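You operate a simulated robot arm through the tools that you are given. There is no shell and no other tool.

The job below is to be done with a simulated robot arm. You get a single attempt, and the scene is never put back.

## Task
Gauge both links, fit the white bush to the worn one and stake it in the press.
Fine: the gauge enters a worn eye; rack it again; one stroke; draw the slide out; leave the other link and bush.

It is judged by the outcome, as a careful person would: the job done as asked, and still so three seconds after it is handed in. It fails if anything else is knocked over, pushed out of place, dropped, spilled or broken.

## Robot
A 7-joint arm with a two-finger parallel gripper, fixed in place. Base frame: the origin is at the foot of the arm, x ahead of it, y to its left, z up; the work surface is at about z = 880. Readings come in mm, degrees, newtons and seconds.
With the tool pointing down near the work surface it reaches from about 300 to 700 mm from the base axis. Its first joint turns from -66.0 to 66.0 degrees. Payload 1.57 kg.
Tool frame: the origin (TCP) lies between the finger pads and is the grasp point; the fingertips stand 30 mm ahead of it; z points along the fingers, y is the line along which they close. The gripper opens to 110 mm. The fingers are 24 mm wide and 12 mm thick; the gripper's body (48 by 112 mm) begins 78 mm behind the TCP.
Orientation is that of the tool frame in the base frame, as a unit quaternion [w, x, y, z]. With the fingers straight down and closing along the base's y, the tool's x points along the base's -x, its y along +y and its z along -z.

## Interface
- The arm moves only by the tool servo_tool. Its argument "motion" is a list that holds one entry, the list of rows, each a list of 7 numbers: the shift along the tool's x, y, z in mm, then the turn, a rotation vector about the tool's x, y, z in degrees, then the opening, from 0 (shut) to 1 (fully open). In form: [[[x, y, z, rx, ry, rz, grip], ...]]. A call has 1 to 20 rows; each row is the pose to reach, as a shift and turn from the pose commanded when the call began, along the tool's axes at that moment. Each row takes 0.2 s and may step no farther than 50 mm and 8.6 degrees from the row before; otherwise, or with a gripper value out of range, the whole call is refused. A pose out of reach is approached as far as the arm can. The call stops where the force on the tool passes 40 N (or 10 N more than at its start, if that is more) or the arm is blocked; 0.2 s more then pass. Each finger travels about 108 mm/s and halts on what it meets, pressing with about 22 N; the grip force reading is that of the motor and also rises with nothing between the fingers. The clock runs only during rows and for 0.2 s after the last one: add rows that repeat a pose to give the fingers time. It gives the time, the measured TCP pose, the force on the tool (base axes), the opening and the grip force at its end, in the units of the frame above (readings bear some noise), with the torque about the TCP (base axes, N m) and any sound that the robot's microphone picked up.
- Cameras (640 x 400 px; columns grow to the right, rows downward): "scene" is fixed at [173.1, -392.7, 1414.2]; the picture's right is [0.73, -0.68, 0.00], its down [-0.32, -0.34, -0.89] and it looks along [0.60, 0.65, -0.46] (base axes); focal length 271 px, centre (320, 200). "wrist" rides on the gripper at [70, 16, -141] in the tool frame; the picture's right is [-0.23, 0.97, 0.00], its down [-0.85, -0.20, -0.48] and it looks along [-0.47, -0.11, 0.88] (tool axes); focal length 222 px, centre (320, 200). There is no depth. A picture from a camera that has moved, and an enlarged one, comes with that camera's place and axes in the base frame and with its lens.
- camera(camera): a new picture of that camera. It takes no simulated time.
- enlarge(camera, box): a new picture of the part [left, top, right, bottom] of that camera's present view, enlarged. It takes no simulated time.
- sign_off(): hands the job in; it is judged then, once.

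Nothing tells you positions but the pictures and the camera data. Unless the task says otherwise, let go and move clear before handing in.

The tools are called after "Call:" as a command line: name --argument value ..., lists and objects as JSON in quotes. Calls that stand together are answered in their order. servo_tool: Moves the arm, as the interface text tells. Its arguments: {"type":"object","properties":{"motion":{"type":"array","items":{"type":"array","items":{"type":"array","items":{"type":"number"}}}}},"required":["motion"]} The other tools are called the same way: camera (camera) takes a picture; enlarge (camera, box) takes an enlarged picture of a part of a camera's view; sign_off () hands the job in.

At the start:

```text
time_s: 0.0
ee_pos: [360.1, -14.7, 1309.3]
orientation: [0.0, -0.001, 1.0, -0.001]
ft_force: [-0.8, 0.7, -1.0]
moment: [0.02, 0.03, 0.01]
gripper_width: 110.0
grip_force: 0.1
```

scene: 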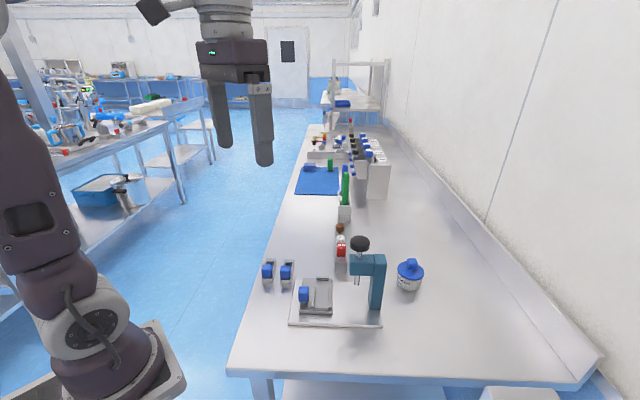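
wrist: 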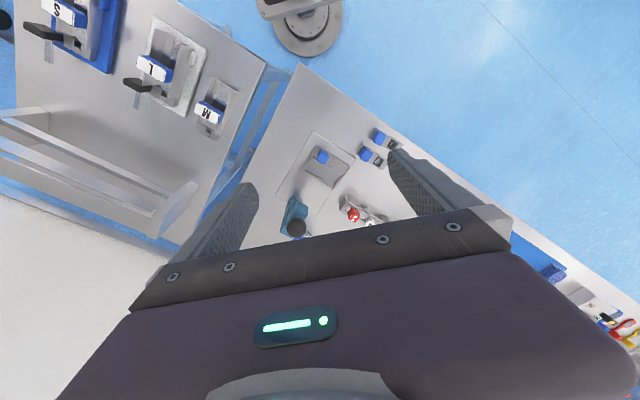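

I see a bench with a press (teal), a slide with a blue handle, two small links with blue parts, a red/white object pair, a green gauge maybe, and more. I'll enlarge the views to identify each thing before moving.

Call:
enlarge --camera "scene" --box '[230, 220, 440, 350]'

Call:
enlarge --camera "scene" --box '[270, 110, 430, 220]'

Call:
enlarge --camera "wrist" --box '[250, 100, 450, 250]'

Call:
enlarge --camera "scene" --box '[320, 220, 400, 270]'

```text
3.05 times, centred on (335, 285) of scene
camera zoom: at [173.1, -392.7, 1414.2], right [0.73, -0.68, 0.0], down [-0.32, -0.34, -0.89], along [0.6, 0.65, -0.46], focal length 825 px, centre (274, -59)
```

zoom: 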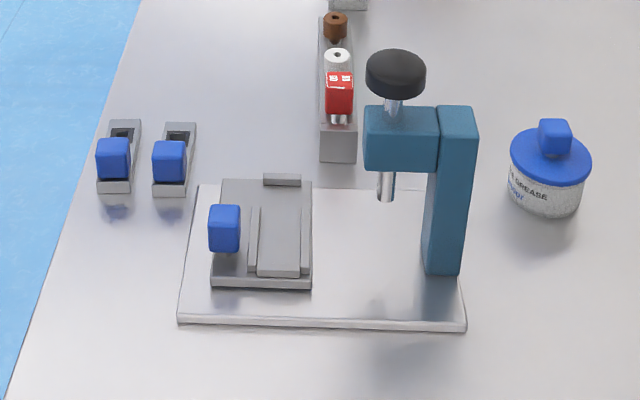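

```text
3.64 times, centred on (350, 165) of scene
camera zoom: at [173.1, -392.7, 1414.2], right [0.73, -0.68, 0.0], down [-0.32, -0.34, -0.89], along [0.6, 0.65, -0.46], focal length 985 px, centre (211, 327)
```

zoom: 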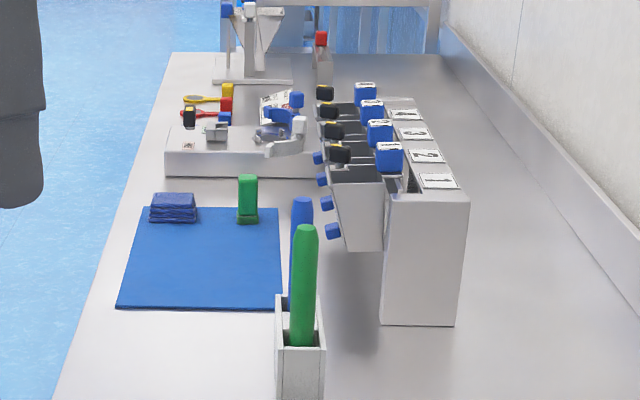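

```text
2.67 times, centred on (350, 175) of wrist
camera zoom: at [289.9, 2.2, 1450.2], right [0.23, 0.97, 0.0], down [0.86, -0.2, 0.48], along [0.47, -0.11, -0.88], focal length 592 px, centre (240, 267)
```

zoom: 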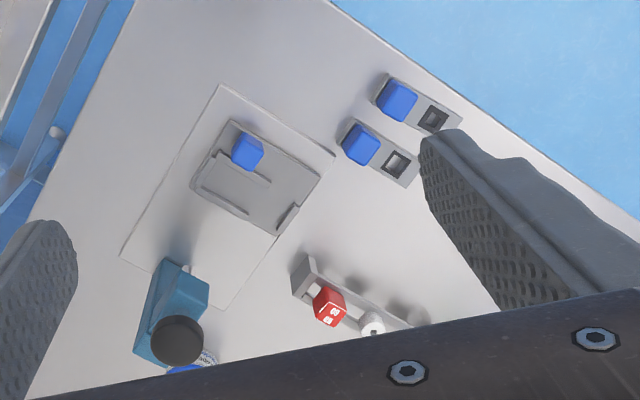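

```text
8.00 times, centred on (360, 245) of scene
camera zoom: at [173.1, -392.7, 1414.2], right [0.73, -0.68, 0.0], down [-0.32, -0.34, -0.89], along [0.6, 0.65, -0.46], focal length 2166 px, centre (0, -160)
```

zoom: 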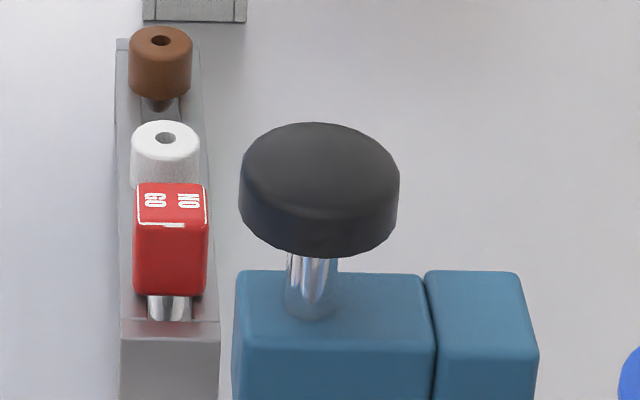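

The links lie at roughly (480,150) and (515,110), the press stands with its base at 45° and its ram near (564,-97), and the rack holds the red NO-GO gauge, white bush and brown bush. I'll go closer for a better wrist view.

Call:
servo_tool --motion '[[[-22, 11, 32, 0, 0, 0, 1], [-44, 22, 64, 0, 0, 0, 1], [-66, 33, 96, 0, 0, 0, 1], [-88, 44, 128, 0, 0, 0, 1], [-110, 55, 159, 0, 0, 0, 1]]]'

Call:
camera --camera "wrist"

```text
time_s: 1.2
ee_pos: [469.4, 40.1, 1150.0]
orientation: [0.001, -0.001, 1.0, 0.0]
ft_force: [0.0, -0.5, 0.3]
moment: [-0.01, 0.03, -0.02]
gripper_width: 110.1
grip_force: 0.0
```

```text
taken
camera wrist: at [399.9, 57.7, 1290.5], right [0.23, 0.97, 0.0], down [0.86, -0.2, 0.48], along [0.47, -0.11, -0.88], focal length 222 px, centre (320, 200)
```

wrist: 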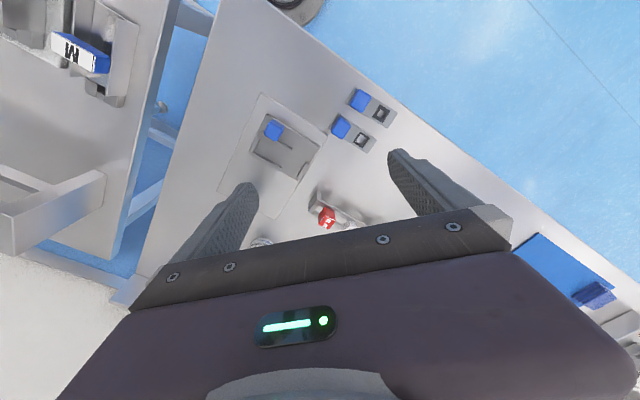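

The links, slide and rack now sit in the centre of the wrist view. I'll enlarge each one to get coordinates.

Call:
enlarge --camera "wrist" --box '[320, 80, 400, 160]'

Call:
enlarge --camera "wrist" --box '[210, 90, 330, 220]'

Call:
enlarge --camera "wrist" --box '[300, 180, 390, 240]'

Call:
enlarge --camera "scene" --box '[255, 255, 305, 290]'

Call:
enlarge --camera "scene" --box '[285, 265, 395, 335]'

```text
5.00 times, centred on (360, 120) of wrist
camera zoom: at [399.9, 57.7, 1290.5], right [0.23, 0.97, 0.0], down [0.86, -0.2, 0.48], along [0.47, -0.11, -0.88], focal length 1111 px, centre (120, 600)
```

zoom: 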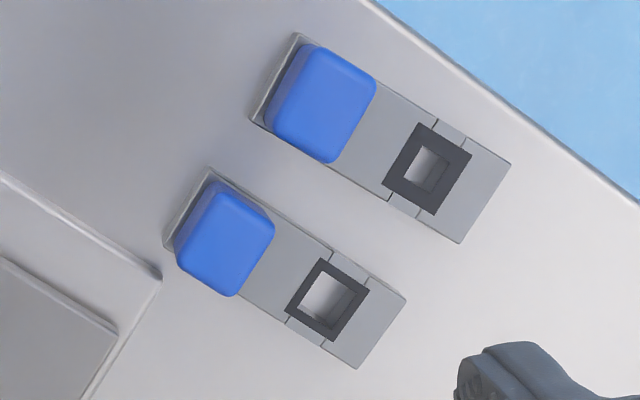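

```text
3.08 times, centred on (270, 155) of wrist
camera zoom: at [399.9, 57.7, 1290.5], right [0.23, 0.97, 0.0], down [0.86, -0.2, 0.48], along [0.47, -0.11, -0.88], focal length 684 px, centre (474, 338)
```

zoom: 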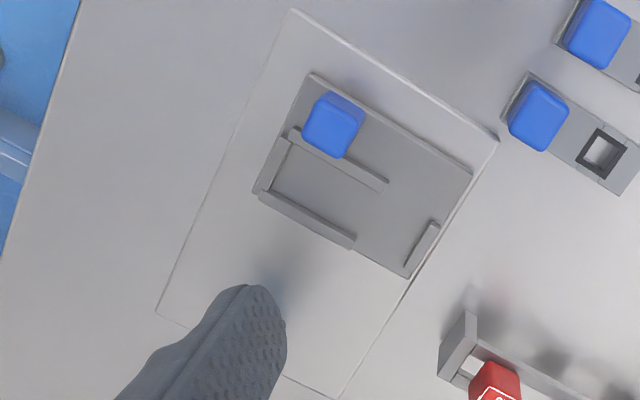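

```text
6.67 times, centred on (345, 210) of wrist
camera zoom: at [399.9, 57.7, 1290.5], right [0.23, 0.97, 0.0], down [0.86, -0.2, 0.48], along [0.47, -0.11, -0.88], focal length 1481 px, centre (153, 133)
```

zoom: 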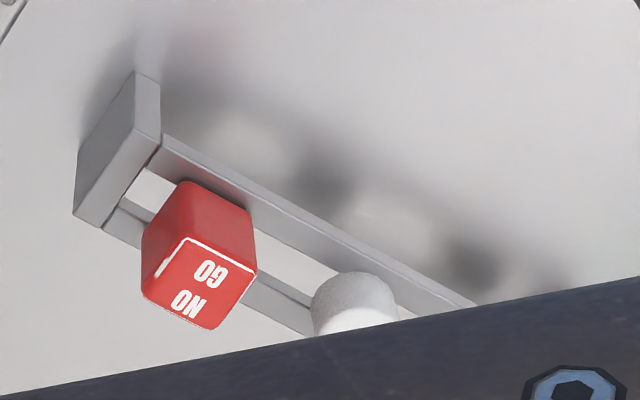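

```text
11.43 times, centred on (280, 272) of scene
camera zoom: at [173.1, -392.7, 1414.2], right [0.73, -0.68, 0.0], down [-0.32, -0.34, -0.89], along [0.6, 0.65, -0.46], focal length 3094 px, centre (777, -629)
```

zoom: 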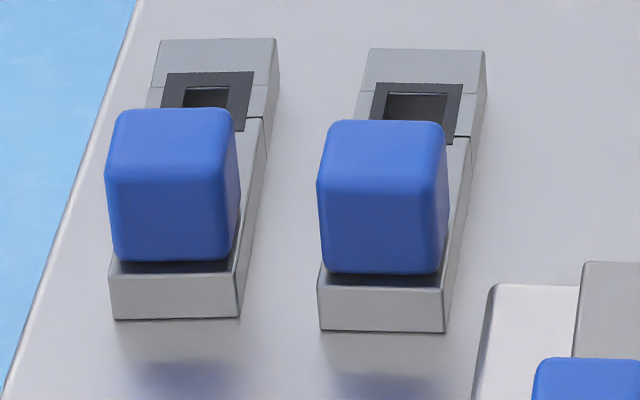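

```text
5.71 times, centred on (340, 300) of scene
camera zoom: at [173.1, -392.7, 1414.2], right [0.73, -0.68, 0.0], down [-0.32, -0.34, -0.89], along [0.6, 0.65, -0.46], focal length 1547 px, centre (206, -371)
```

zoom: 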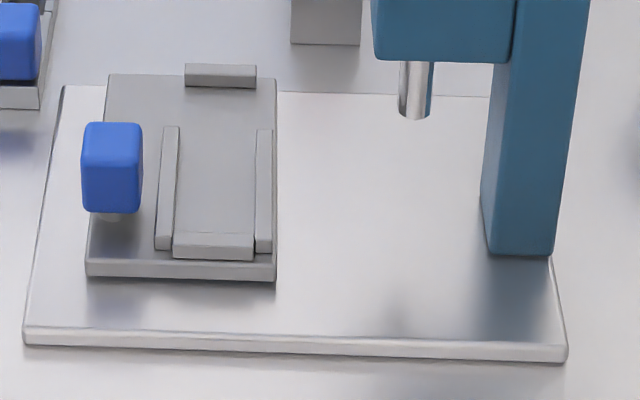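

Both eyes are square, and link 2 (the nearer to the press) seems to have the larger hole, though the gauge will decide. Next I'll look at the rack and the press from closer.

Call:
servo_tool --motion '[[[-35, -3, 20, 0, 0, 0, 1], [-70, -6, 40, 0, 0, 0, 1], [-106, -10, 60, 0, 0, 0, 1], [-106, -10, 60, 0, 0, 0, 1]]]'

Call:
camera --camera "wrist"

Call:
enlarge --camera "wrist" --box '[260, 130, 420, 230]'

Call:
enlarge --camera "wrist" --box '[160, 80, 320, 250]'

```text
time_s: 2.2
ee_pos: [577.9, 27.8, 1091.7]
orientation: [0.0, 0.0, 1.0, 0.0]
ft_force: [-0.1, -0.4, -0.1]
moment: [0.01, -0.01, 0.02]
gripper_width: 110.0
grip_force: 0.2
```

```text
taken
camera wrist: at [506.9, 46.2, 1233.1], right [0.23, 0.97, 0.0], down [0.85, -0.2, 0.48], along [0.47, -0.11, -0.88], focal length 222 px, centre (320, 200)
```

wrist: 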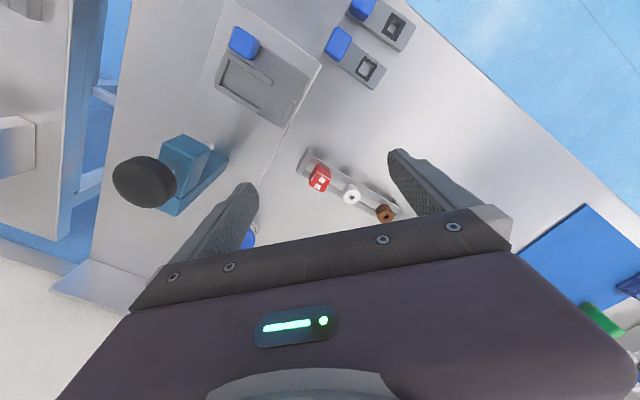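

```text
4.00 times, centred on (340, 180) of wrist
camera zoom: at [506.9, 46.2, 1233.1], right [0.23, 0.97, 0.0], down [0.85, -0.2, 0.48], along [0.47, -0.11, -0.88], focal length 888 px, centre (240, 280)
```

zoom: 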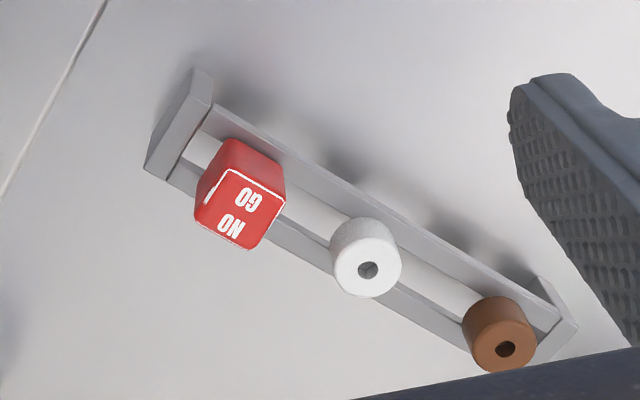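

```text
2.35 times, centred on (240, 165) of wrist
camera zoom: at [506.9, 46.2, 1233.1], right [0.23, 0.97, 0.0], down [0.85, -0.2, 0.48], along [0.47, -0.11, -0.88], focal length 523 px, centre (508, 282)
```

zoom: 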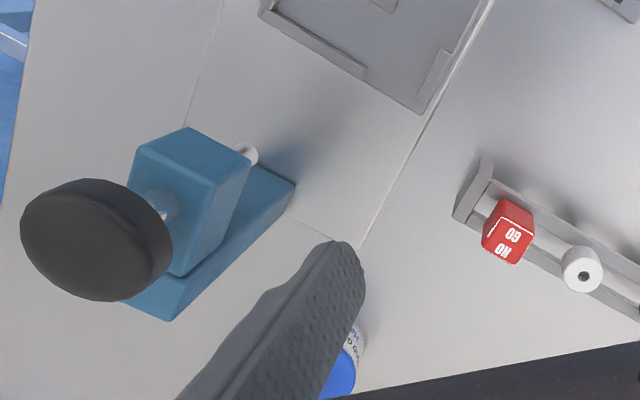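

The gauge (632,16), white bush (672,57) and brown bush stand in a rack running at 45°, and the press is also at 45°. Before handling anything I'll look straight down on the slide and press to locate the ram relative to the nest.

Call:
servo_tool --motion '[[[0, 0, -40, 0, 0, 0, 1], [-4, -30, -68, 0, 0, 0, 1], [-8, -65, -68, 0, 0, 0, 1], [-12, -98, -68, 0, 0, 0, 1], [-12, -98, -68, 0, 0, 0, 1]]]'

Call:
camera --camera "wrist"

Call:
enlarge --camera "wrist" --box '[230, 30, 410, 190]'

```text
time_s: 3.4
ee_pos: [589.1, -68.7, 1159.6]
orientation: [-0.001, -0.001, 1.0, 0.0]
ft_force: [-0.3, -0.1, 0.1]
moment: [-0.01, 0.01, -0.03]
gripper_width: 110.0
grip_force: 0.0
```

```text
taken
camera wrist: at [518.4, -51.4, 1300.8], right [0.23, 0.97, 0.0], down [0.86, -0.2, 0.48], along [0.47, -0.11, -0.88], focal length 222 px, centre (320, 200)
```

wrist: 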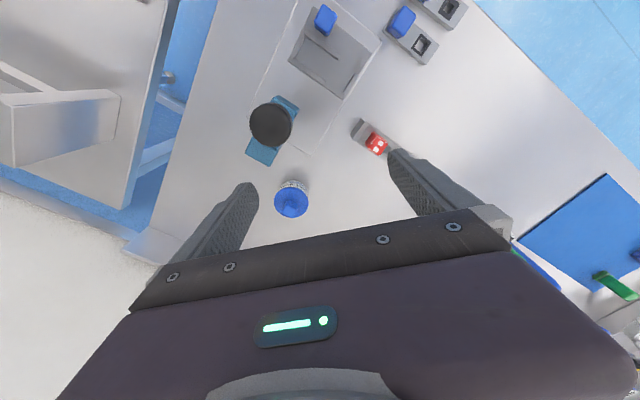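

```text
2.50 times, centred on (320, 110) of wrist
camera zoom: at [518.4, -51.4, 1300.8], right [0.23, 0.97, 0.0], down [0.86, -0.2, 0.48], along [0.47, -0.11, -0.88], focal length 555 px, centre (320, 425)
```

zoom: 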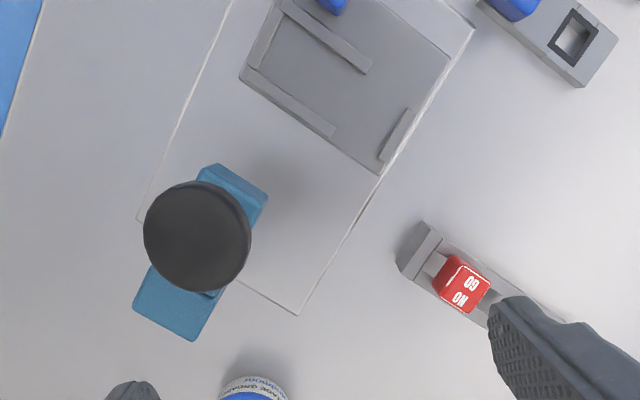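

The knob and ram axis come out at (549,-112). The eye must therefore sit toward the near (-a) end of the nest, so the link has to go in turned 180° from how it lies now. Next I'll turn the wrist by 45° and take a close top view of both eyes.

Call:
servo_tool --motion '[[[5, 33, 10, 0, 0, -6.4, 1], [10, 67, 30, 0, 0, -12.8, 1], [15, 100, 55, 0, 0, -19.2, 1], [20, 134, 80, 0, 0, -25.6, 1], [25, 167, 105, 0, 0, -32, 1], [30, 200, 130, 0, 0, -38.4, 1], [35, 234, 150, 0, 0, -44.6, 1], [35, 234, 150, 0, 0, -44.6, 1]]]'

Call:
camera --camera "wrist"

Call:
enlarge --camera "wrist" --box '[240, 20, 400, 120]'

```text
time_s: 5.2
ee_pos: [551.6, 168.2, 1008.0]
orientation: [0.0, -0.38, 0.925, 0.0]
ft_force: [-0.5, 0.1, -0.3]
moment: [0.03, -0.04, -0.01]
gripper_width: 109.6
grip_force: 0.1
```

```text
taken
camera wrist: at [490.5, 131.2, 1148.2], right [-0.52, 0.85, 0.0], down [0.75, 0.46, 0.48], along [0.41, 0.25, -0.88], focal length 222 px, centre (320, 200)
```

wrist: 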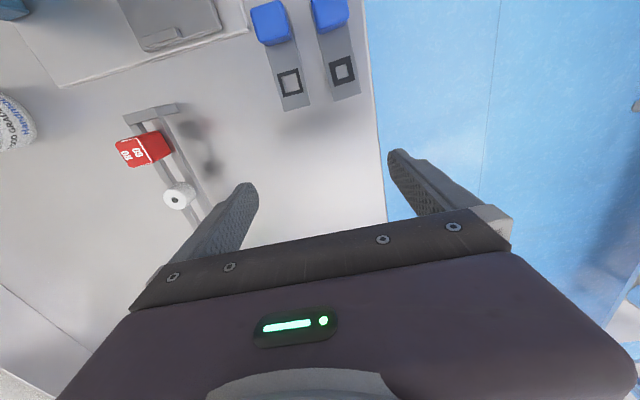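

```text
4.00 times, centred on (320, 70) of wrist
camera zoom: at [490.5, 131.2, 1148.2], right [-0.52, 0.85, 0.0], down [0.75, 0.46, 0.48], along [0.41, 0.25, -0.88], focal length 888 px, centre (320, 720)
```

zoom: 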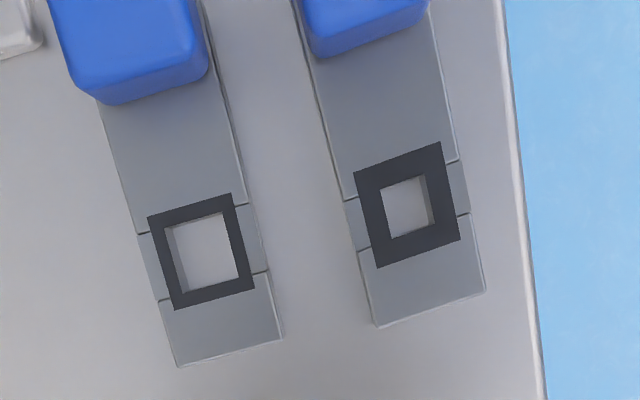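

The view shows eye 2 (nearer the press, ~(510,108)) has a clearly larger hole than eye 1 (~(474.5,147)). I'll zoom on the gauge and bush from this angle to triangulate their heights before grasping.

Call:
enlarge --camera "wrist" --box '[100, 90, 220, 220]'

Call:
enlarge --camera "scene" --box '[325, 220, 365, 265]'

Call:
enlarge --camera "wrist" --box '[240, 0, 360, 80]'

```text
3.08 times, centred on (160, 155) of wrist
camera zoom: at [490.5, 131.2, 1148.2], right [-0.52, 0.85, 0.0], down [0.75, 0.46, 0.48], along [0.41, 0.25, -0.88], focal length 684 px, centre (812, 338)
```

zoom: 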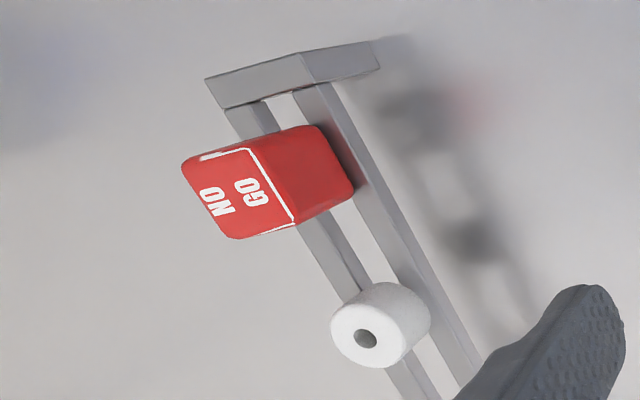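

```text
8.89 times, centred on (345, 242) of scene
camera zoom: at [173.2, -392.7, 1414.2], right [0.73, -0.68, 0.0], down [-0.32, -0.34, -0.89], along [0.6, 0.65, -0.46], focal length 2407 px, centre (98, -178)
```

zoom: 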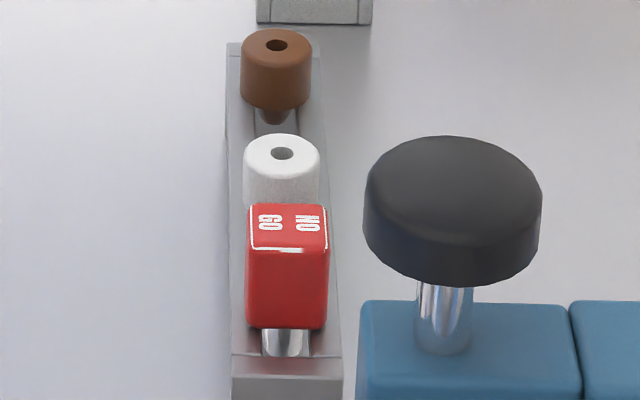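

```text
5.00 times, centred on (300, 40) of wrist
camera zoom: at [490.5, 131.2, 1148.2], right [-0.52, 0.85, 0.0], down [0.75, 0.46, 0.48], along [0.41, 0.25, -0.88], focal length 1111 px, centre (420, 1000)
```

zoom: 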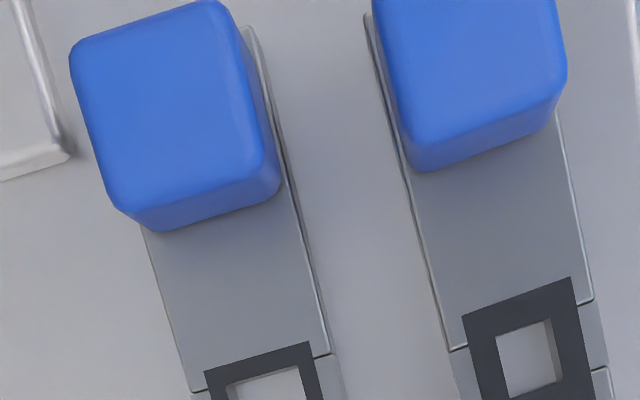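

From two views the gauge handle's centre is at (632.9,15.8) with its top at z≈946. I'll send a short no-move call first to see whether the measured pose settles onto the commanded one.

Call:
servo_tool --motion '[[[0, 0, 0, 0, 0, 0, 1], [0, 0, 0, 0, 0, 0, 1], [0, 0, 0, 0, 0, 0, 1]]]'

Call:
camera --camera "wrist"

```text
time_s: 6.0
ee_pos: [551.9, 167.3, 1007.8]
orientation: [0.0, -0.38, 0.925, -0.001]
ft_force: [0.0, -0.5, -0.3]
moment: [0.03, 0.01, 0.0]
gripper_width: 110.2
grip_force: 0.1
```

```text
taken
camera wrist: at [490.6, 130.9, 1148.4], right [-0.52, 0.85, 0.0], down [0.75, 0.46, 0.48], along [0.41, 0.25, -0.88], focal length 222 px, centre (320, 200)
```

wrist: 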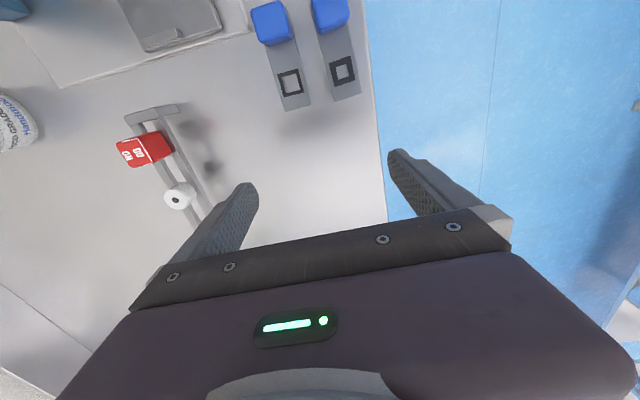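

Pose readings settle within about 1 mm. I'll move above the gauge at safe height, fingers aligned across the rack, and check alignment visually before descending.

Call:
servo_tool --motion '[[[12.3, -41.2, 0, 0, 0, 0, 1], [24.6, -82.4, 0, 0, 0, 0, 0.8], [36.8, -123.6, 0, 0, 0, 0, 0.6], [49.1, -164.8, 0, 0, 0, 0, 0.45], [49.1, -164.8, 0, 0, 0, 0, 0.45]]]'

Call:
camera --camera "wrist"

Call:
enlarge --camera "wrist" --box '[260, 110, 380, 210]'

```text
time_s: 7.2
ee_pos: [636.7, 12.1, 1010.0]
orientation: [0.001, -0.379, 0.925, 0.0]
ft_force: [0.0, 0.6, 0.6]
moment: [-0.02, -0.02, -0.04]
gripper_width: 49.5
grip_force: 0.1
```

```text
taken
camera wrist: at [574.7, -24.4, 1149.8], right [-0.52, 0.85, 0.0], down [0.75, 0.46, 0.48], along [0.41, 0.25, -0.88], focal length 222 px, centre (320, 200)
```

wrist: 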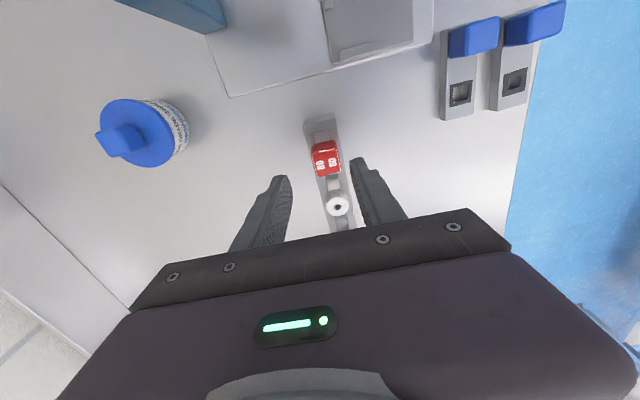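

```text
4.00 times, centred on (320, 160) of wrist
camera zoom: at [574.7, -24.4, 1149.8], right [-0.52, 0.85, 0.0], down [0.75, 0.46, 0.48], along [0.41, 0.25, -0.88], focal length 888 px, centre (320, 360)
```

zoom: 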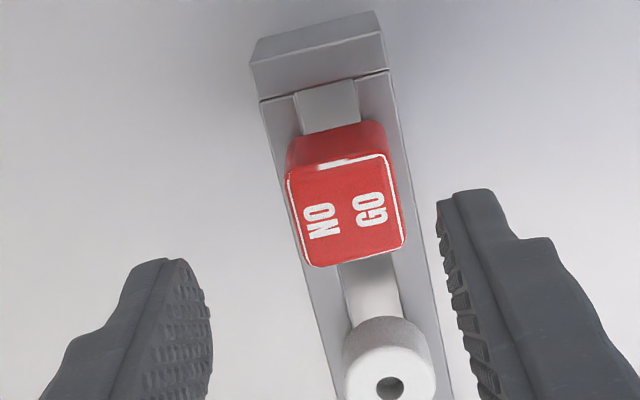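

The gauge is about 7 mm to the +y side of the tool's centre line and well centred in x. I'll correct, lower a bit and check again.

Call:
servo_tool --motion '[[[0, 7, 15, 0, 0, 0, 0.45], [0, 7, 29, 0, 0, 0, 0.45], [0, 7, 29, 0, 0, 0, 0.45]]]'

Call:
enlarge --camera "wrist" --box '[260, 110, 380, 210]'

```text
time_s: 8.0
ee_pos: [630.7, 18.3, 979.0]
orientation: [0.001, -0.379, 0.925, -0.001]
ft_force: [-0.1, 0.5, 0.5]
moment: [0.0, -0.01, -0.01]
gripper_width: 49.3
grip_force: 0.2
```

```text
4.00 times, centred on (320, 160) of wrist
camera zoom: at [568.5, -18.5, 1120.2], right [-0.52, 0.85, 0.0], down [0.75, 0.46, 0.48], along [0.41, 0.25, -0.88], focal length 888 px, centre (320, 360)
```

zoom: 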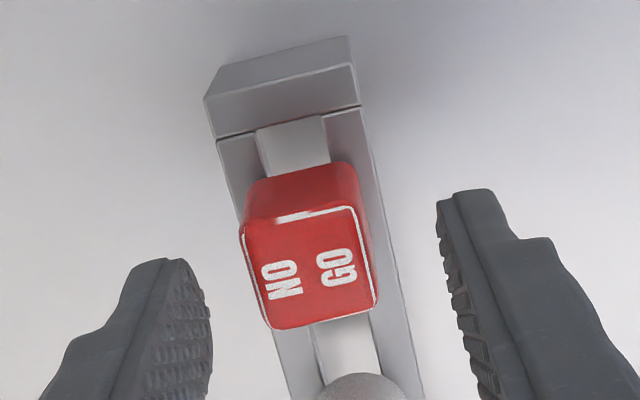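

Slightly overshot: the gauge is now about 1.6 mm to the -y side. I'll correct and descend with fingertips just below the handle's lower part, without touching the rack rails.

Call:
servo_tool --motion '[[[0, -1.5, 8, 0, 0, 0, 0.45], [0, -1.5, 16, 0, 0, 0, 0.45], [0, -1.5, 16, 0, 0, 0, 0.45]]]'

Call:
enlarge --camera "wrist" --box '[260, 130, 380, 230]'

```text
time_s: 8.8
ee_pos: [630.1, 18.3, 964.5]
orientation: [0.001, -0.38, 0.925, 0.0]
ft_force: [0.4, -0.4, -0.3]
moment: [0.01, 0.04, 0.0]
gripper_width: 49.4
grip_force: 0.0
```

```text
4.00 times, centred on (320, 180) of wrist
camera zoom: at [569.3, -19.3, 1104.6], right [-0.52, 0.85, 0.0], down [0.75, 0.46, 0.48], along [0.41, 0.25, -0.88], focal length 888 px, centre (320, 280)
```

zoom: 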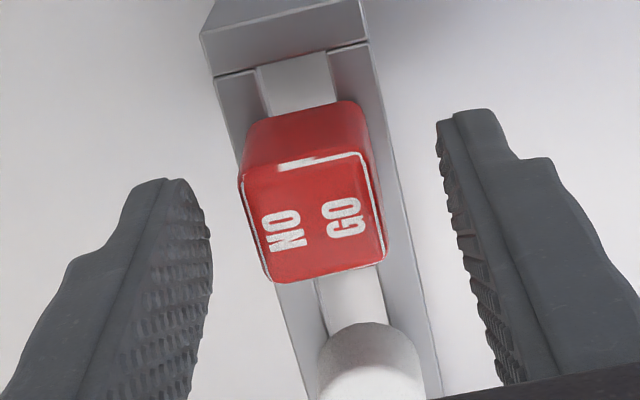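

Centred within about 1 mm. I'll descend to z≈948 and close on the handle.

Call:
servo_tool --motion '[[[0.4, -0.7, 8, 0, 0, 0, 0.45], [0.4, -0.7, 16, 0, 0, 0, 0.45], [0.4, -0.7, 16, 0, 0, 0, 0.3], [0.4, -0.7, 16, 0, 0, 0, 0.15], [0.4, -0.7, 16, 0, 0, 0, 0.15], [0.4, -0.7, 16, 0, 0, 0, 0.15]]]'

Call:
enlarge --camera "scene" --box '[310, 200, 390, 270]'

```text
time_s: 10.2
ee_pos: [632.2, 16.1, 948.6]
orientation: [0.001, -0.381, 0.925, -0.001]
ft_force: [-1.5, 0.4, 17.8]
moment: [0.03, 0.09, 0.02]
gripper_width: 24.9
grip_force: 22.1
```

```text
5.71 times, centred on (350, 235) of scene
camera zoom: at [172.7, -392.7, 1414.2], right [0.73, -0.68, 0.0], down [-0.31, -0.34, -0.89], along [0.6, 0.65, -0.46], focal length 1547 px, centre (149, 0)
```

zoom: 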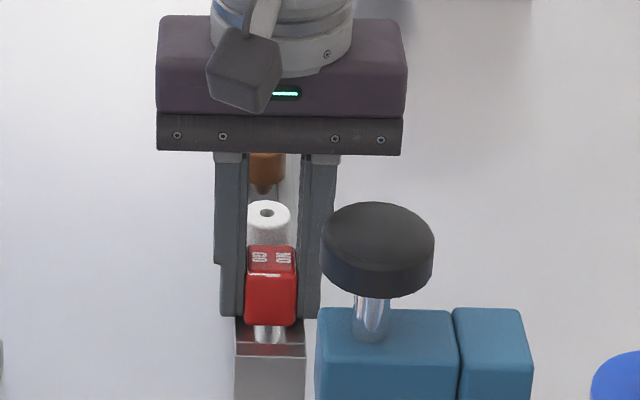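

Gripped at 24.9 mm; there's some upward force, so the tips likely just brush the rails. I'll lift the gauge straight up and look at its shank.

Call:
servo_tool --motion '[[[0, 0, -3, 0, 0, 0, 0.15], [0, 0, -10, 0, 0, 0, 0.15], [0, 0, -25, 0, 0, 0, 0.15], [0, 0, -45, 0, 0, 0, 0.15], [0, 0, -65, 0, 0, 0, 0.15], [0, 0, -85, 0, 0, 0, 0.15], [0, 0, -85, 0, 0, 0, 0.15]]]'

Call:
enlarge --camera "scene" --box '[310, 180, 390, 270]'

Call:
enlarge --camera "wrist" --box '[240, 110, 400, 230]'

```text
time_s: 11.8
ee_pos: [631.0, 18.7, 1034.5]
orientation: [-0.001, -0.38, 0.925, -0.001]
ft_force: [0.5, -0.1, -0.9]
moment: [-0.01, 0.01, 0.0]
gripper_width: 25.2
grip_force: 22.2
```

```text
4.44 times, centred on (350, 225) of scene
camera zoom: at [173.2, -392.7, 1414.2], right [0.73, -0.68, 0.0], down [-0.32, -0.34, -0.89], along [0.6, 0.65, -0.46], focal length 1203 px, centre (187, 89)
```

zoom: 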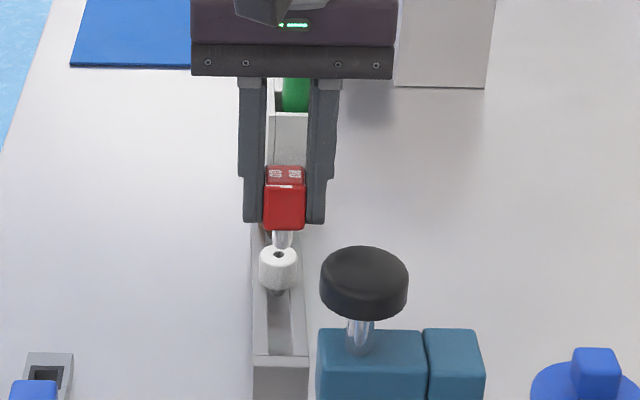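

```text
3.33 times, centred on (320, 170) of wrist
camera zoom: at [569.6, -18.6, 1174.4], right [-0.52, 0.85, 0.0], down [0.75, 0.46, 0.48], along [0.41, 0.25, -0.88], focal length 740 px, centre (320, 300)
```

zoom: 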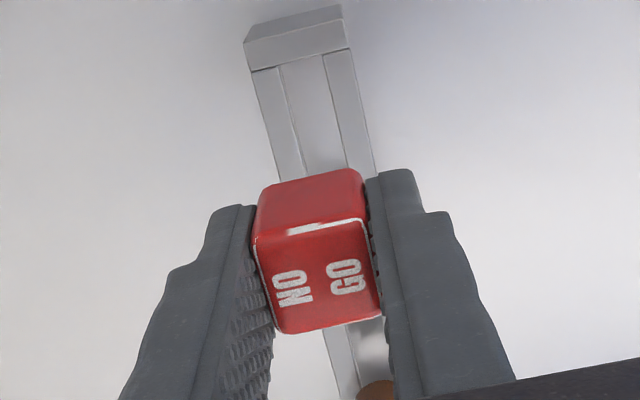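

The gauge is up and clear. I'll zoom on its shank in the scene view to gauge length and shape.

Call:
enlarge --camera "scene" --box '[355, 210, 385, 245]'

Call:
enlarge --camera "scene" --box '[362, 214, 382, 244]'

```text
11.43 times, centred on (370, 228) of scene
camera zoom: at [173.2, -392.7, 1414.2], right [0.73, -0.68, 0.0], down [-0.32, -0.34, -0.89], along [0.6, 0.65, -0.46], focal length 3094 px, centre (-251, -114)
```

zoom: 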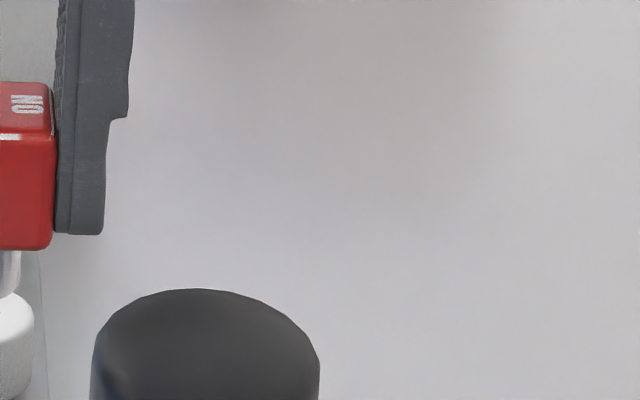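

```text
13.33 times, centred on (372, 229) of scene
camera zoom: at [173.2, -392.7, 1414.2], right [0.73, -0.68, 0.0], down [-0.32, -0.34, -0.89], along [0.6, 0.65, -0.46], focal length 3610 px, centre (-373, -187)
```

zoom: 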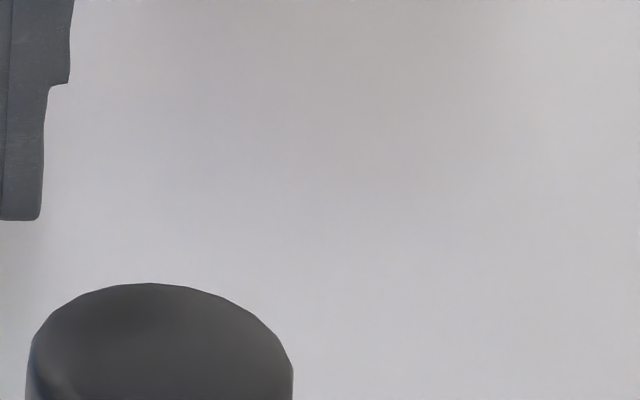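

Call:
enlarge --camera "scene" --box '[322, 208, 362, 250]'

```text
9.52 times, centred on (342, 229) of scene
camera zoom: at [173.2, -392.7, 1414.2], right [0.73, -0.68, 0.0], down [-0.32, -0.34, -0.89], along [0.6, 0.65, -0.46], focal length 2579 px, centre (110, -76)
```

zoom: 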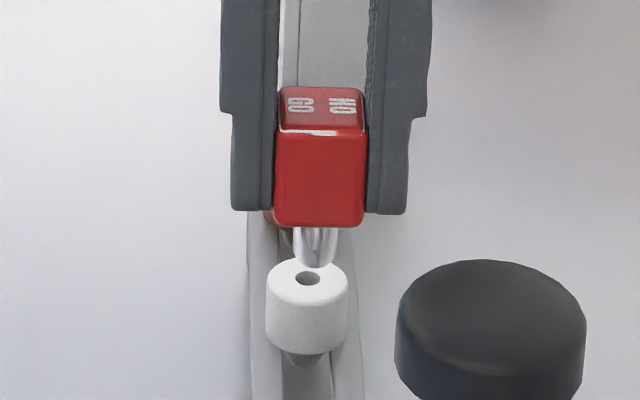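

The gauge has a round 12.4 mm shank, about 20 mm long. I'll carry it at height over link 1's eye (474.4,147.1) first.

Call:
servo_tool --motion '[[[4.4, 40.3, 0, 0, 0, 0, 0.15], [8.8, 80.6, 0, 0, 0, 0, 0.15], [13.3, 120.9, 0, 0, 0, 0, 0.15], [17.7, 161.2, 0, 0, 0, 0, 0.15], [22.1, 201.5, 0, 0, 0, 0, 0.15], [22.1, 201.5, 20, 0, 0, 0, 0.15], [22.1, 201.5, 40, 0, 0, 0, 0.15], [22.1, 201.5, 40, 0, 0, 0, 0.15]]]'

Call:
enlarge --camera "wrist" --box '[230, 60, 390, 220]'

Call:
enlarge --camera "scene" --box '[245, 230, 305, 290]'

```text
time_s: 13.6
ee_pos: [473.6, 147.0, 991.1]
orientation: [0.0, -0.381, 0.925, 0.0]
ft_force: [-0.1, -0.3, -0.2]
moment: [0.04, -0.04, -0.02]
gripper_width: 25.0
grip_force: 22.0
```

```text
2.50 times, centred on (310, 140) of wrist
camera zoom: at [411.8, 110.1, 1133.0], right [-0.52, 0.85, 0.0], down [0.75, 0.46, 0.48], along [0.41, 0.25, -0.88], focal length 555 px, centre (345, 350)
```

zoom: 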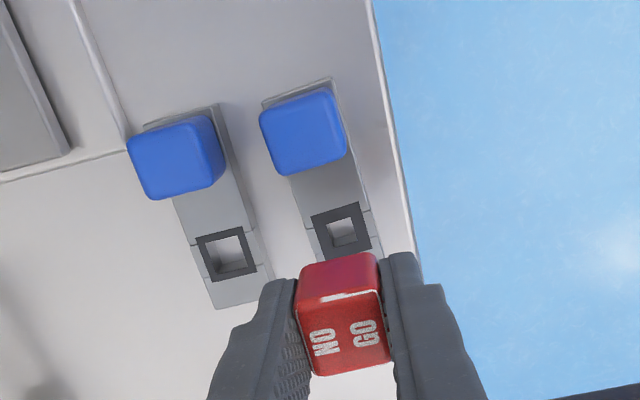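

```text
6.67 times, centred on (275, 260) of scene
camera zoom: at [173.2, -392.7, 1414.2], right [0.73, -0.68, 0.0], down [-0.32, -0.34, -0.89], along [0.6, 0.65, -0.46], focal length 1805 px, centre (620, -200)
```

zoom: 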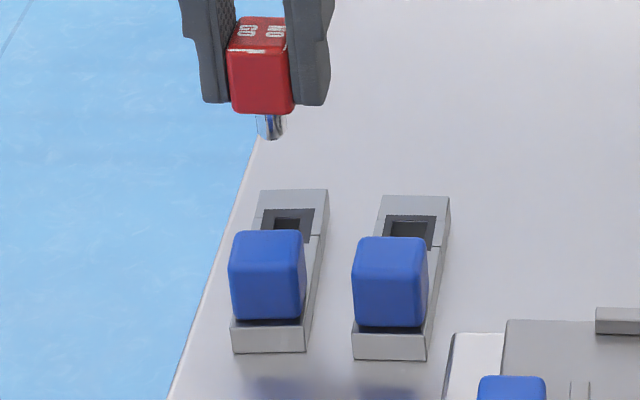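

I'm hovering over eye 1. A higher zoom will refine the alignment of the gauge axis to the eye.

Call:
enlarge --camera "wrist" --box '[280, 120, 360, 170]'

Call:
enlarge --camera "wrist" --box '[280, 160, 360, 220]'

```text
8.00 times, centred on (320, 145) of wrist
camera zoom: at [411.8, 110.1, 1133.0], right [-0.52, 0.85, 0.0], down [0.75, 0.46, 0.48], along [0.41, 0.25, -0.88], focal length 1777 px, centre (320, 640)
```

zoom: 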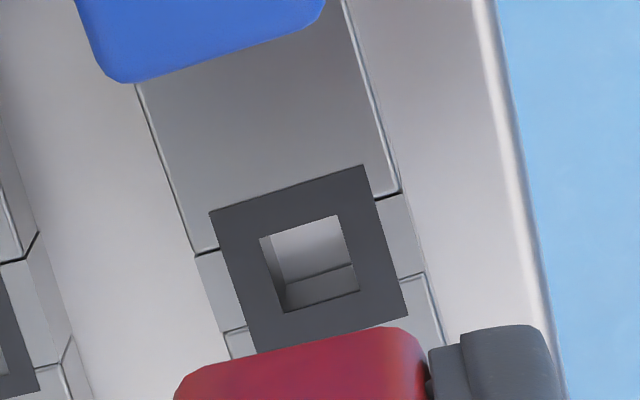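

```text
6.67 times, centred on (320, 190) of wrist
camera zoom: at [411.8, 110.1, 1133.0], right [-0.52, 0.85, 0.0], down [0.75, 0.46, 0.48], along [0.41, 0.25, -0.88], focal length 1481 px, centre (320, 267)
```

zoom: 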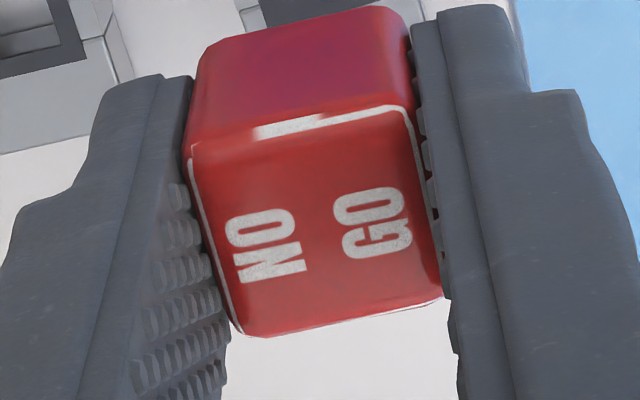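

Eye 1 is about (+1.1,-1.1) mm in tool x,y from the gauge axis. I'll correct and lower until the tip is just above the eye, then check through the scene camera.

Call:
servo_tool --motion '[[[1.1, -1.1, 10, 0, 0, 0, 0.15], [1.1, -1.1, 20, 0, 0, 0, 0.15], [1.1, -1.1, 30, 0, 0, 0, 0.15], [1.1, -1.1, 38, 0, 0, 0, 0.15], [1.1, -1.1, 38, 0, 0, 0, 0.15]]]'

Call:
enlarge --camera "scene" --box '[255, 240, 295, 270]'

Call:
enlarge --camera "wrist" --box '[270, 120, 370, 200]'

```text
time_s: 14.8
ee_pos: [474.0, 144.6, 954.2]
orientation: [0.001, -0.381, 0.925, -0.001]
ft_force: [-0.3, 0.4, -1.0]
moment: [-0.02, 0.0, -0.01]
gripper_width: 25.0
grip_force: 22.2
```

```text
13.33 times, centred on (275, 255) of scene
camera zoom: at [173.2, -392.7, 1414.2], right [0.73, -0.68, 0.0], down [-0.32, -0.34, -0.89], along [0.6, 0.65, -0.46], focal length 3610 px, centre (920, -533)
```

zoom: 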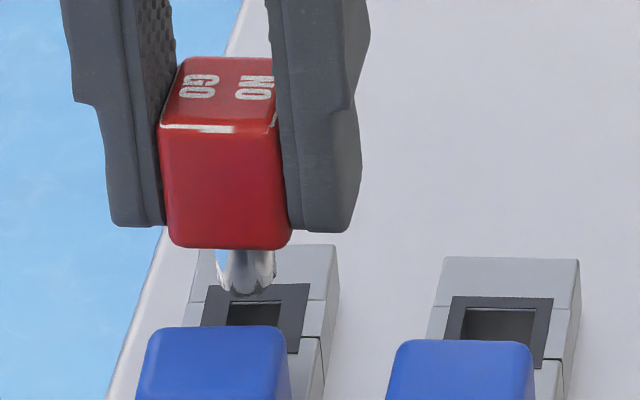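

```text
5.00 times, centred on (320, 160) of wrist
camera zoom: at [411.9, 107.9, 1094.6], right [-0.52, 0.85, 0.0], down [0.75, 0.46, 0.48], along [0.41, 0.25, -0.88], focal length 1111 px, centre (320, 400)
```

zoom: 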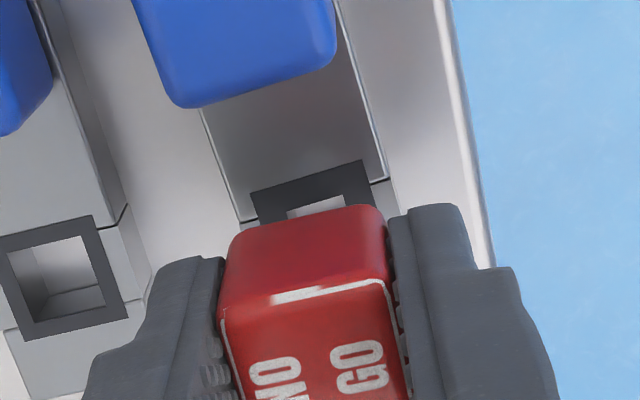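

The tip is about 10 mm above eye 1 and lines up across. I'll lower gently in small steps to feel whether it enters.

Call:
servo_tool --motion '[[[0, 0, 3, 0, 0, 0, 0.15], [0, 0, 6, 0, 0, 0, 0.15], [0, 0, 8, 0, 0, 0, 0.15], [0, 0, 8, 0, 0, 0, 0.15]]]'

Call:
enlarge --camera "scene" --box '[255, 240, 295, 270]'

```text
time_s: 15.8
ee_pos: [473.6, 144.1, 945.8]
orientation: [0.0, -0.379, 0.925, -0.001]
ft_force: [-0.3, -0.1, -0.2]
moment: [0.02, 0.0, 0.0]
gripper_width: 25.0
grip_force: 21.7
```

```text
13.33 times, centred on (275, 255) of scene
camera zoom: at [173.2, -392.7, 1414.2], right [0.73, -0.68, 0.0], down [-0.32, -0.34, -0.89], along [0.6, 0.65, -0.46], focal length 3610 px, centre (920, -533)
```

zoom: 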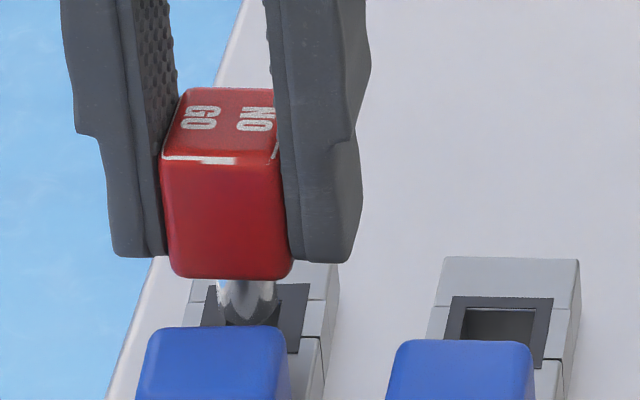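

Call:
servo_tool --motion '[[[0, 0, 1, 0, 0, 0, 0.15], [0, 0, 2, 0, 0, 0, 0.15], [0, 0, 2, 0, 0, 0, 0.15]]]'

Call:
servo_tool --motion '[[[0, 0, 1, 0, 0, 0, 0.15], [0, 0, 2, 0, 0, 0, 0.15], [0, 0, 2, 0, 0, 0, 0.15]]]'

```text
time_s: 16.6
ee_pos: [474.0, 144.3, 945.2]
orientation: [0.001, -0.38, 0.925, -0.001]
ft_force: [0.3, 0.2, -0.1]
moment: [-0.01, -0.03, 0.01]
gripper_width: 25.2
grip_force: 21.7
```

```text
time_s: 17.4
ee_pos: [472.8, 143.7, 942.8]
orientation: [0.001, -0.38, 0.925, 0.0]
ft_force: [-4.2, 0.0, 21.2]
moment: [-0.1, 0.27, -0.01]
gripper_width: 25.2
grip_force: 21.4
```

Contact at 21 N right at the link top, with the pressure on the handle-side edge, so I'm ~1.7 mm short along the link. I'll lift slightly, shift and try again for a fair test.

Call:
servo_tool --motion '[[[0, 0, -2, 0, 0, 0, 0.15], [0, 0, -4, 0, 0, 0, 0.15], [-1.8, 0, -4, 0, 0, 0, 0.15], [-1.8, 0, -4, 0, 0, 0, 0.15]]]'

Call:
servo_tool --motion '[[[0, 0, 1.5, 0, 0, 0, 0.15], [0, 0, 3, 0, 0, 0, 0.15], [0, 0, 4, 0, 0, 0, 0.15], [0, 0, 4, 0, 0, 0, 0.15]]]'

Call:
enlarge --camera "scene" --box '[255, 240, 295, 270]'

```text
time_s: 18.4
ee_pos: [473.7, 145.8, 945.9]
orientation: [0.0, -0.38, 0.925, 0.0]
ft_force: [-0.1, 0.7, -0.6]
moment: [0.0, 0.03, 0.0]
gripper_width: 25.3
grip_force: 21.7
```

```text
time_s: 19.4
ee_pos: [474.5, 145.2, 942.8]
orientation: [0.0, -0.381, 0.925, 0.0]
ft_force: [1.4, -0.1, 0.7]
moment: [0.0, -0.04, -0.04]
gripper_width: 25.1
grip_force: 22.1
```

```text
13.33 times, centred on (275, 255) of scene
camera zoom: at [173.2, -392.7, 1414.2], right [0.73, -0.68, 0.0], down [-0.32, -0.34, -0.89], along [0.6, 0.65, -0.46], focal length 3610 px, centre (920, -533)
```

zoom: 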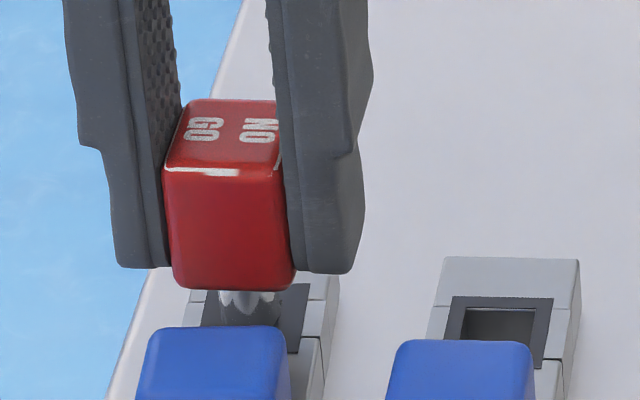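

Call:
servo_tool --motion '[[[0, 0, 1, 0, 0, 0, 0.15], [0, 0, 2, 0, 0, 0, 0.15], [0, 0, 2, 0, 0, 0, 0.15]]]'

Call:
enlarge --camera "scene" --box '[255, 240, 295, 270]'

```text
time_s: 20.2
ee_pos: [472.7, 145.4, 940.5]
orientation: [0.001, -0.38, 0.925, -0.001]
ft_force: [-3.1, 2.5, 18.2]
moment: [0.12, 0.16, -0.01]
gripper_width: 25.0
grip_force: 21.9
```

```text
13.33 times, centred on (275, 255) of scene
camera zoom: at [172.8, -392.7, 1414.2], right [0.73, -0.68, 0.0], down [-0.31, -0.34, -0.89], along [0.6, 0.65, -0.46], focal length 3610 px, centre (920, -533)
```

zoom: 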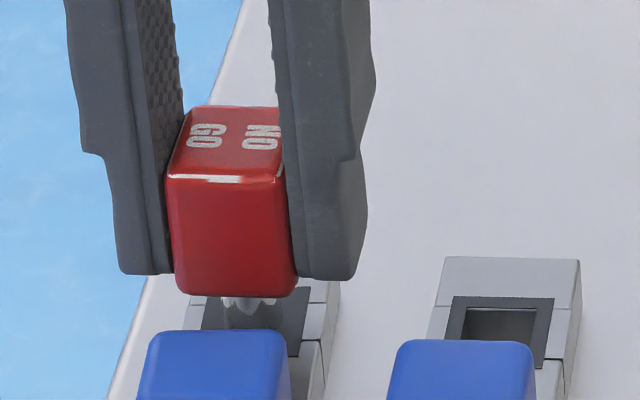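

Call:
servo_tool --motion '[[[0, 0, 0.7, 0, 0, 0, 0.15], [0, 0, 1.2, 0, 0, 0, 0.15], [0, 0, 1.2, 0, 0, 0, 0.15]]]'

```text
time_s: 20.8
ee_pos: [473.2, 144.6, 941.2]
orientation: [0.001, -0.38, 0.925, -0.001]
ft_force: [-5.8, -1.6, 15.3]
moment: [-0.04, 0.23, 0.01]
gripper_width: 24.9
grip_force: 21.9
stopped in row 2: the force on the tool passed its limit at 43 N (the readings are from after the stop); the commanded pose is now the measured one
```

The gauge refused eye 1: force ran past 40 N with only the chamfer seated, so link 1 is sound. I'll lift off and move over eye 2.

Call:
servo_tool --motion '[[[0, 0, -5, 0, 0, 0, 0.15], [0, 0, -20, 0, 0, 0, 0.15], [0.8, -26, -25, 0, 0, 0, 0.15], [1.7, -53, -25, 0, 0, 0, 0.15], [1.7, -53, -15, 0, 0, 0, 0.15], [1.7, -53, -15, 0, 0, 0, 0.15]]]'

Call:
enlarge --camera "scene" --box '[262, 235, 312, 275]'

Call:
enlarge --camera "wrist" --box '[270, 110, 370, 210]'

```text
time_s: 22.2
ee_pos: [511.4, 106.5, 956.1]
orientation: [0.001, -0.38, 0.925, 0.0]
ft_force: [0.5, 0.5, -0.4]
moment: [-0.01, -0.04, 0.01]
gripper_width: 25.0
grip_force: 22.7
```

```text
10.00 times, centred on (287, 255) of scene
camera zoom: at [173.2, -392.7, 1414.2], right [0.73, -0.68, 0.0], down [-0.32, -0.34, -0.89], along [0.6, 0.65, -0.46], focal length 2708 px, centre (650, -350)
```

zoom: 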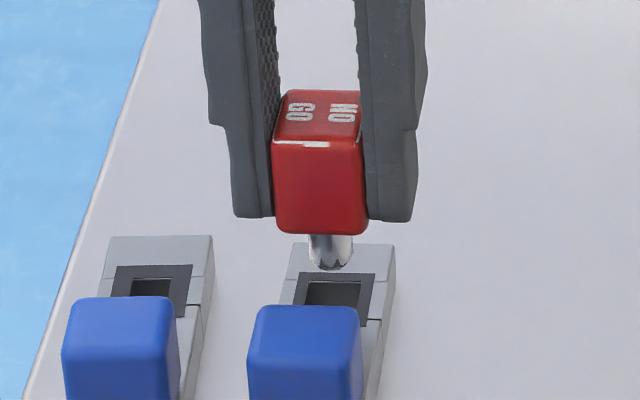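

```text
4.00 times, centred on (320, 160) of wrist
camera zoom: at [449.0, 70.5, 1096.8], right [-0.52, 0.85, 0.0], down [0.75, 0.46, 0.48], along [0.41, 0.25, -0.88], focal length 888 px, centre (320, 360)
```

zoom: 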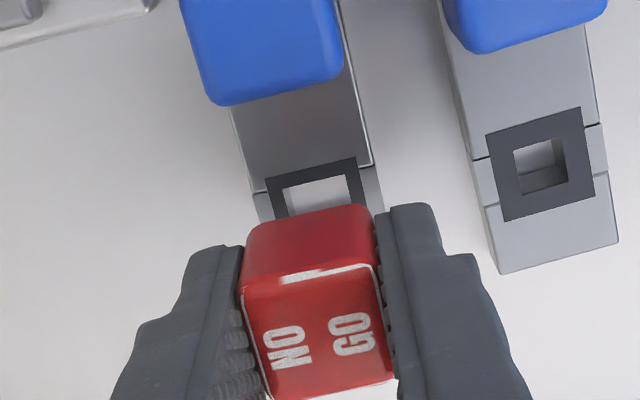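

Relative measurements agree the gauge should move about +2 mm in tool x. I'll correct and lower gently into eye 2.

Call:
servo_tool --motion '[[[2.0, 0.3, 0, 0, 0, 0, 0.15], [2.0, 0.3, 5, 0, 0, 0, 0.15], [2.0, 0.3, 9, 0, 0, 0, 0.15], [2.0, 0.3, 9, 0, 0, 0, 0.15]]]'

Call:
enlarge --camera "scene" --box '[262, 235, 312, 275]'

Call:
enlarge --camera "wrist" --box '[270, 110, 370, 210]'

```text
time_s: 23.2
ee_pos: [507.0, 105.0, 946.3]
orientation: [0.001, -0.381, 0.925, 0.0]
ft_force: [0.9, 0.5, -0.8]
moment: [-0.01, -0.06, -0.03]
gripper_width: 25.1
grip_force: 21.8
```

```text
10.00 times, centred on (287, 255) of scene
camera zoom: at [173.2, -392.7, 1414.2], right [0.73, -0.68, 0.0], down [-0.32, -0.34, -0.89], along [0.6, 0.65, -0.46], focal length 2708 px, centre (650, -350)
```

zoom: 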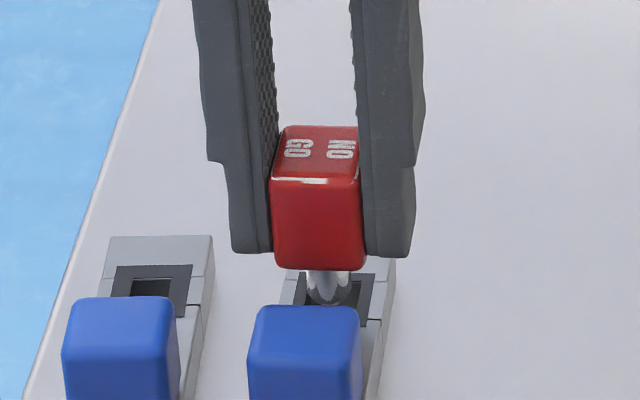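

```text
4.00 times, centred on (320, 160) of wrist
camera zoom: at [446.4, 68.7, 1087.0], right [-0.52, 0.85, 0.0], down [0.75, 0.46, 0.48], along [0.41, 0.25, -0.88], focal length 888 px, centre (320, 360)
```

zoom: 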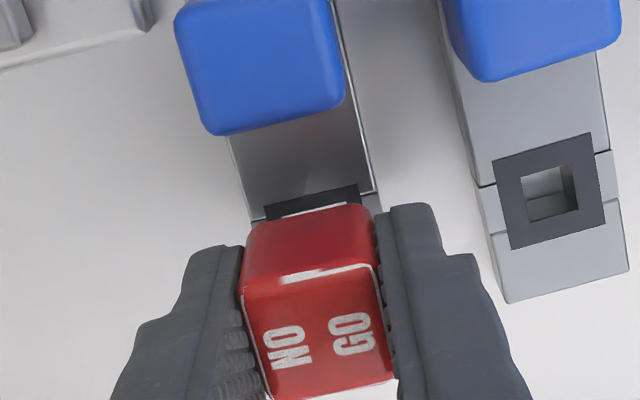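

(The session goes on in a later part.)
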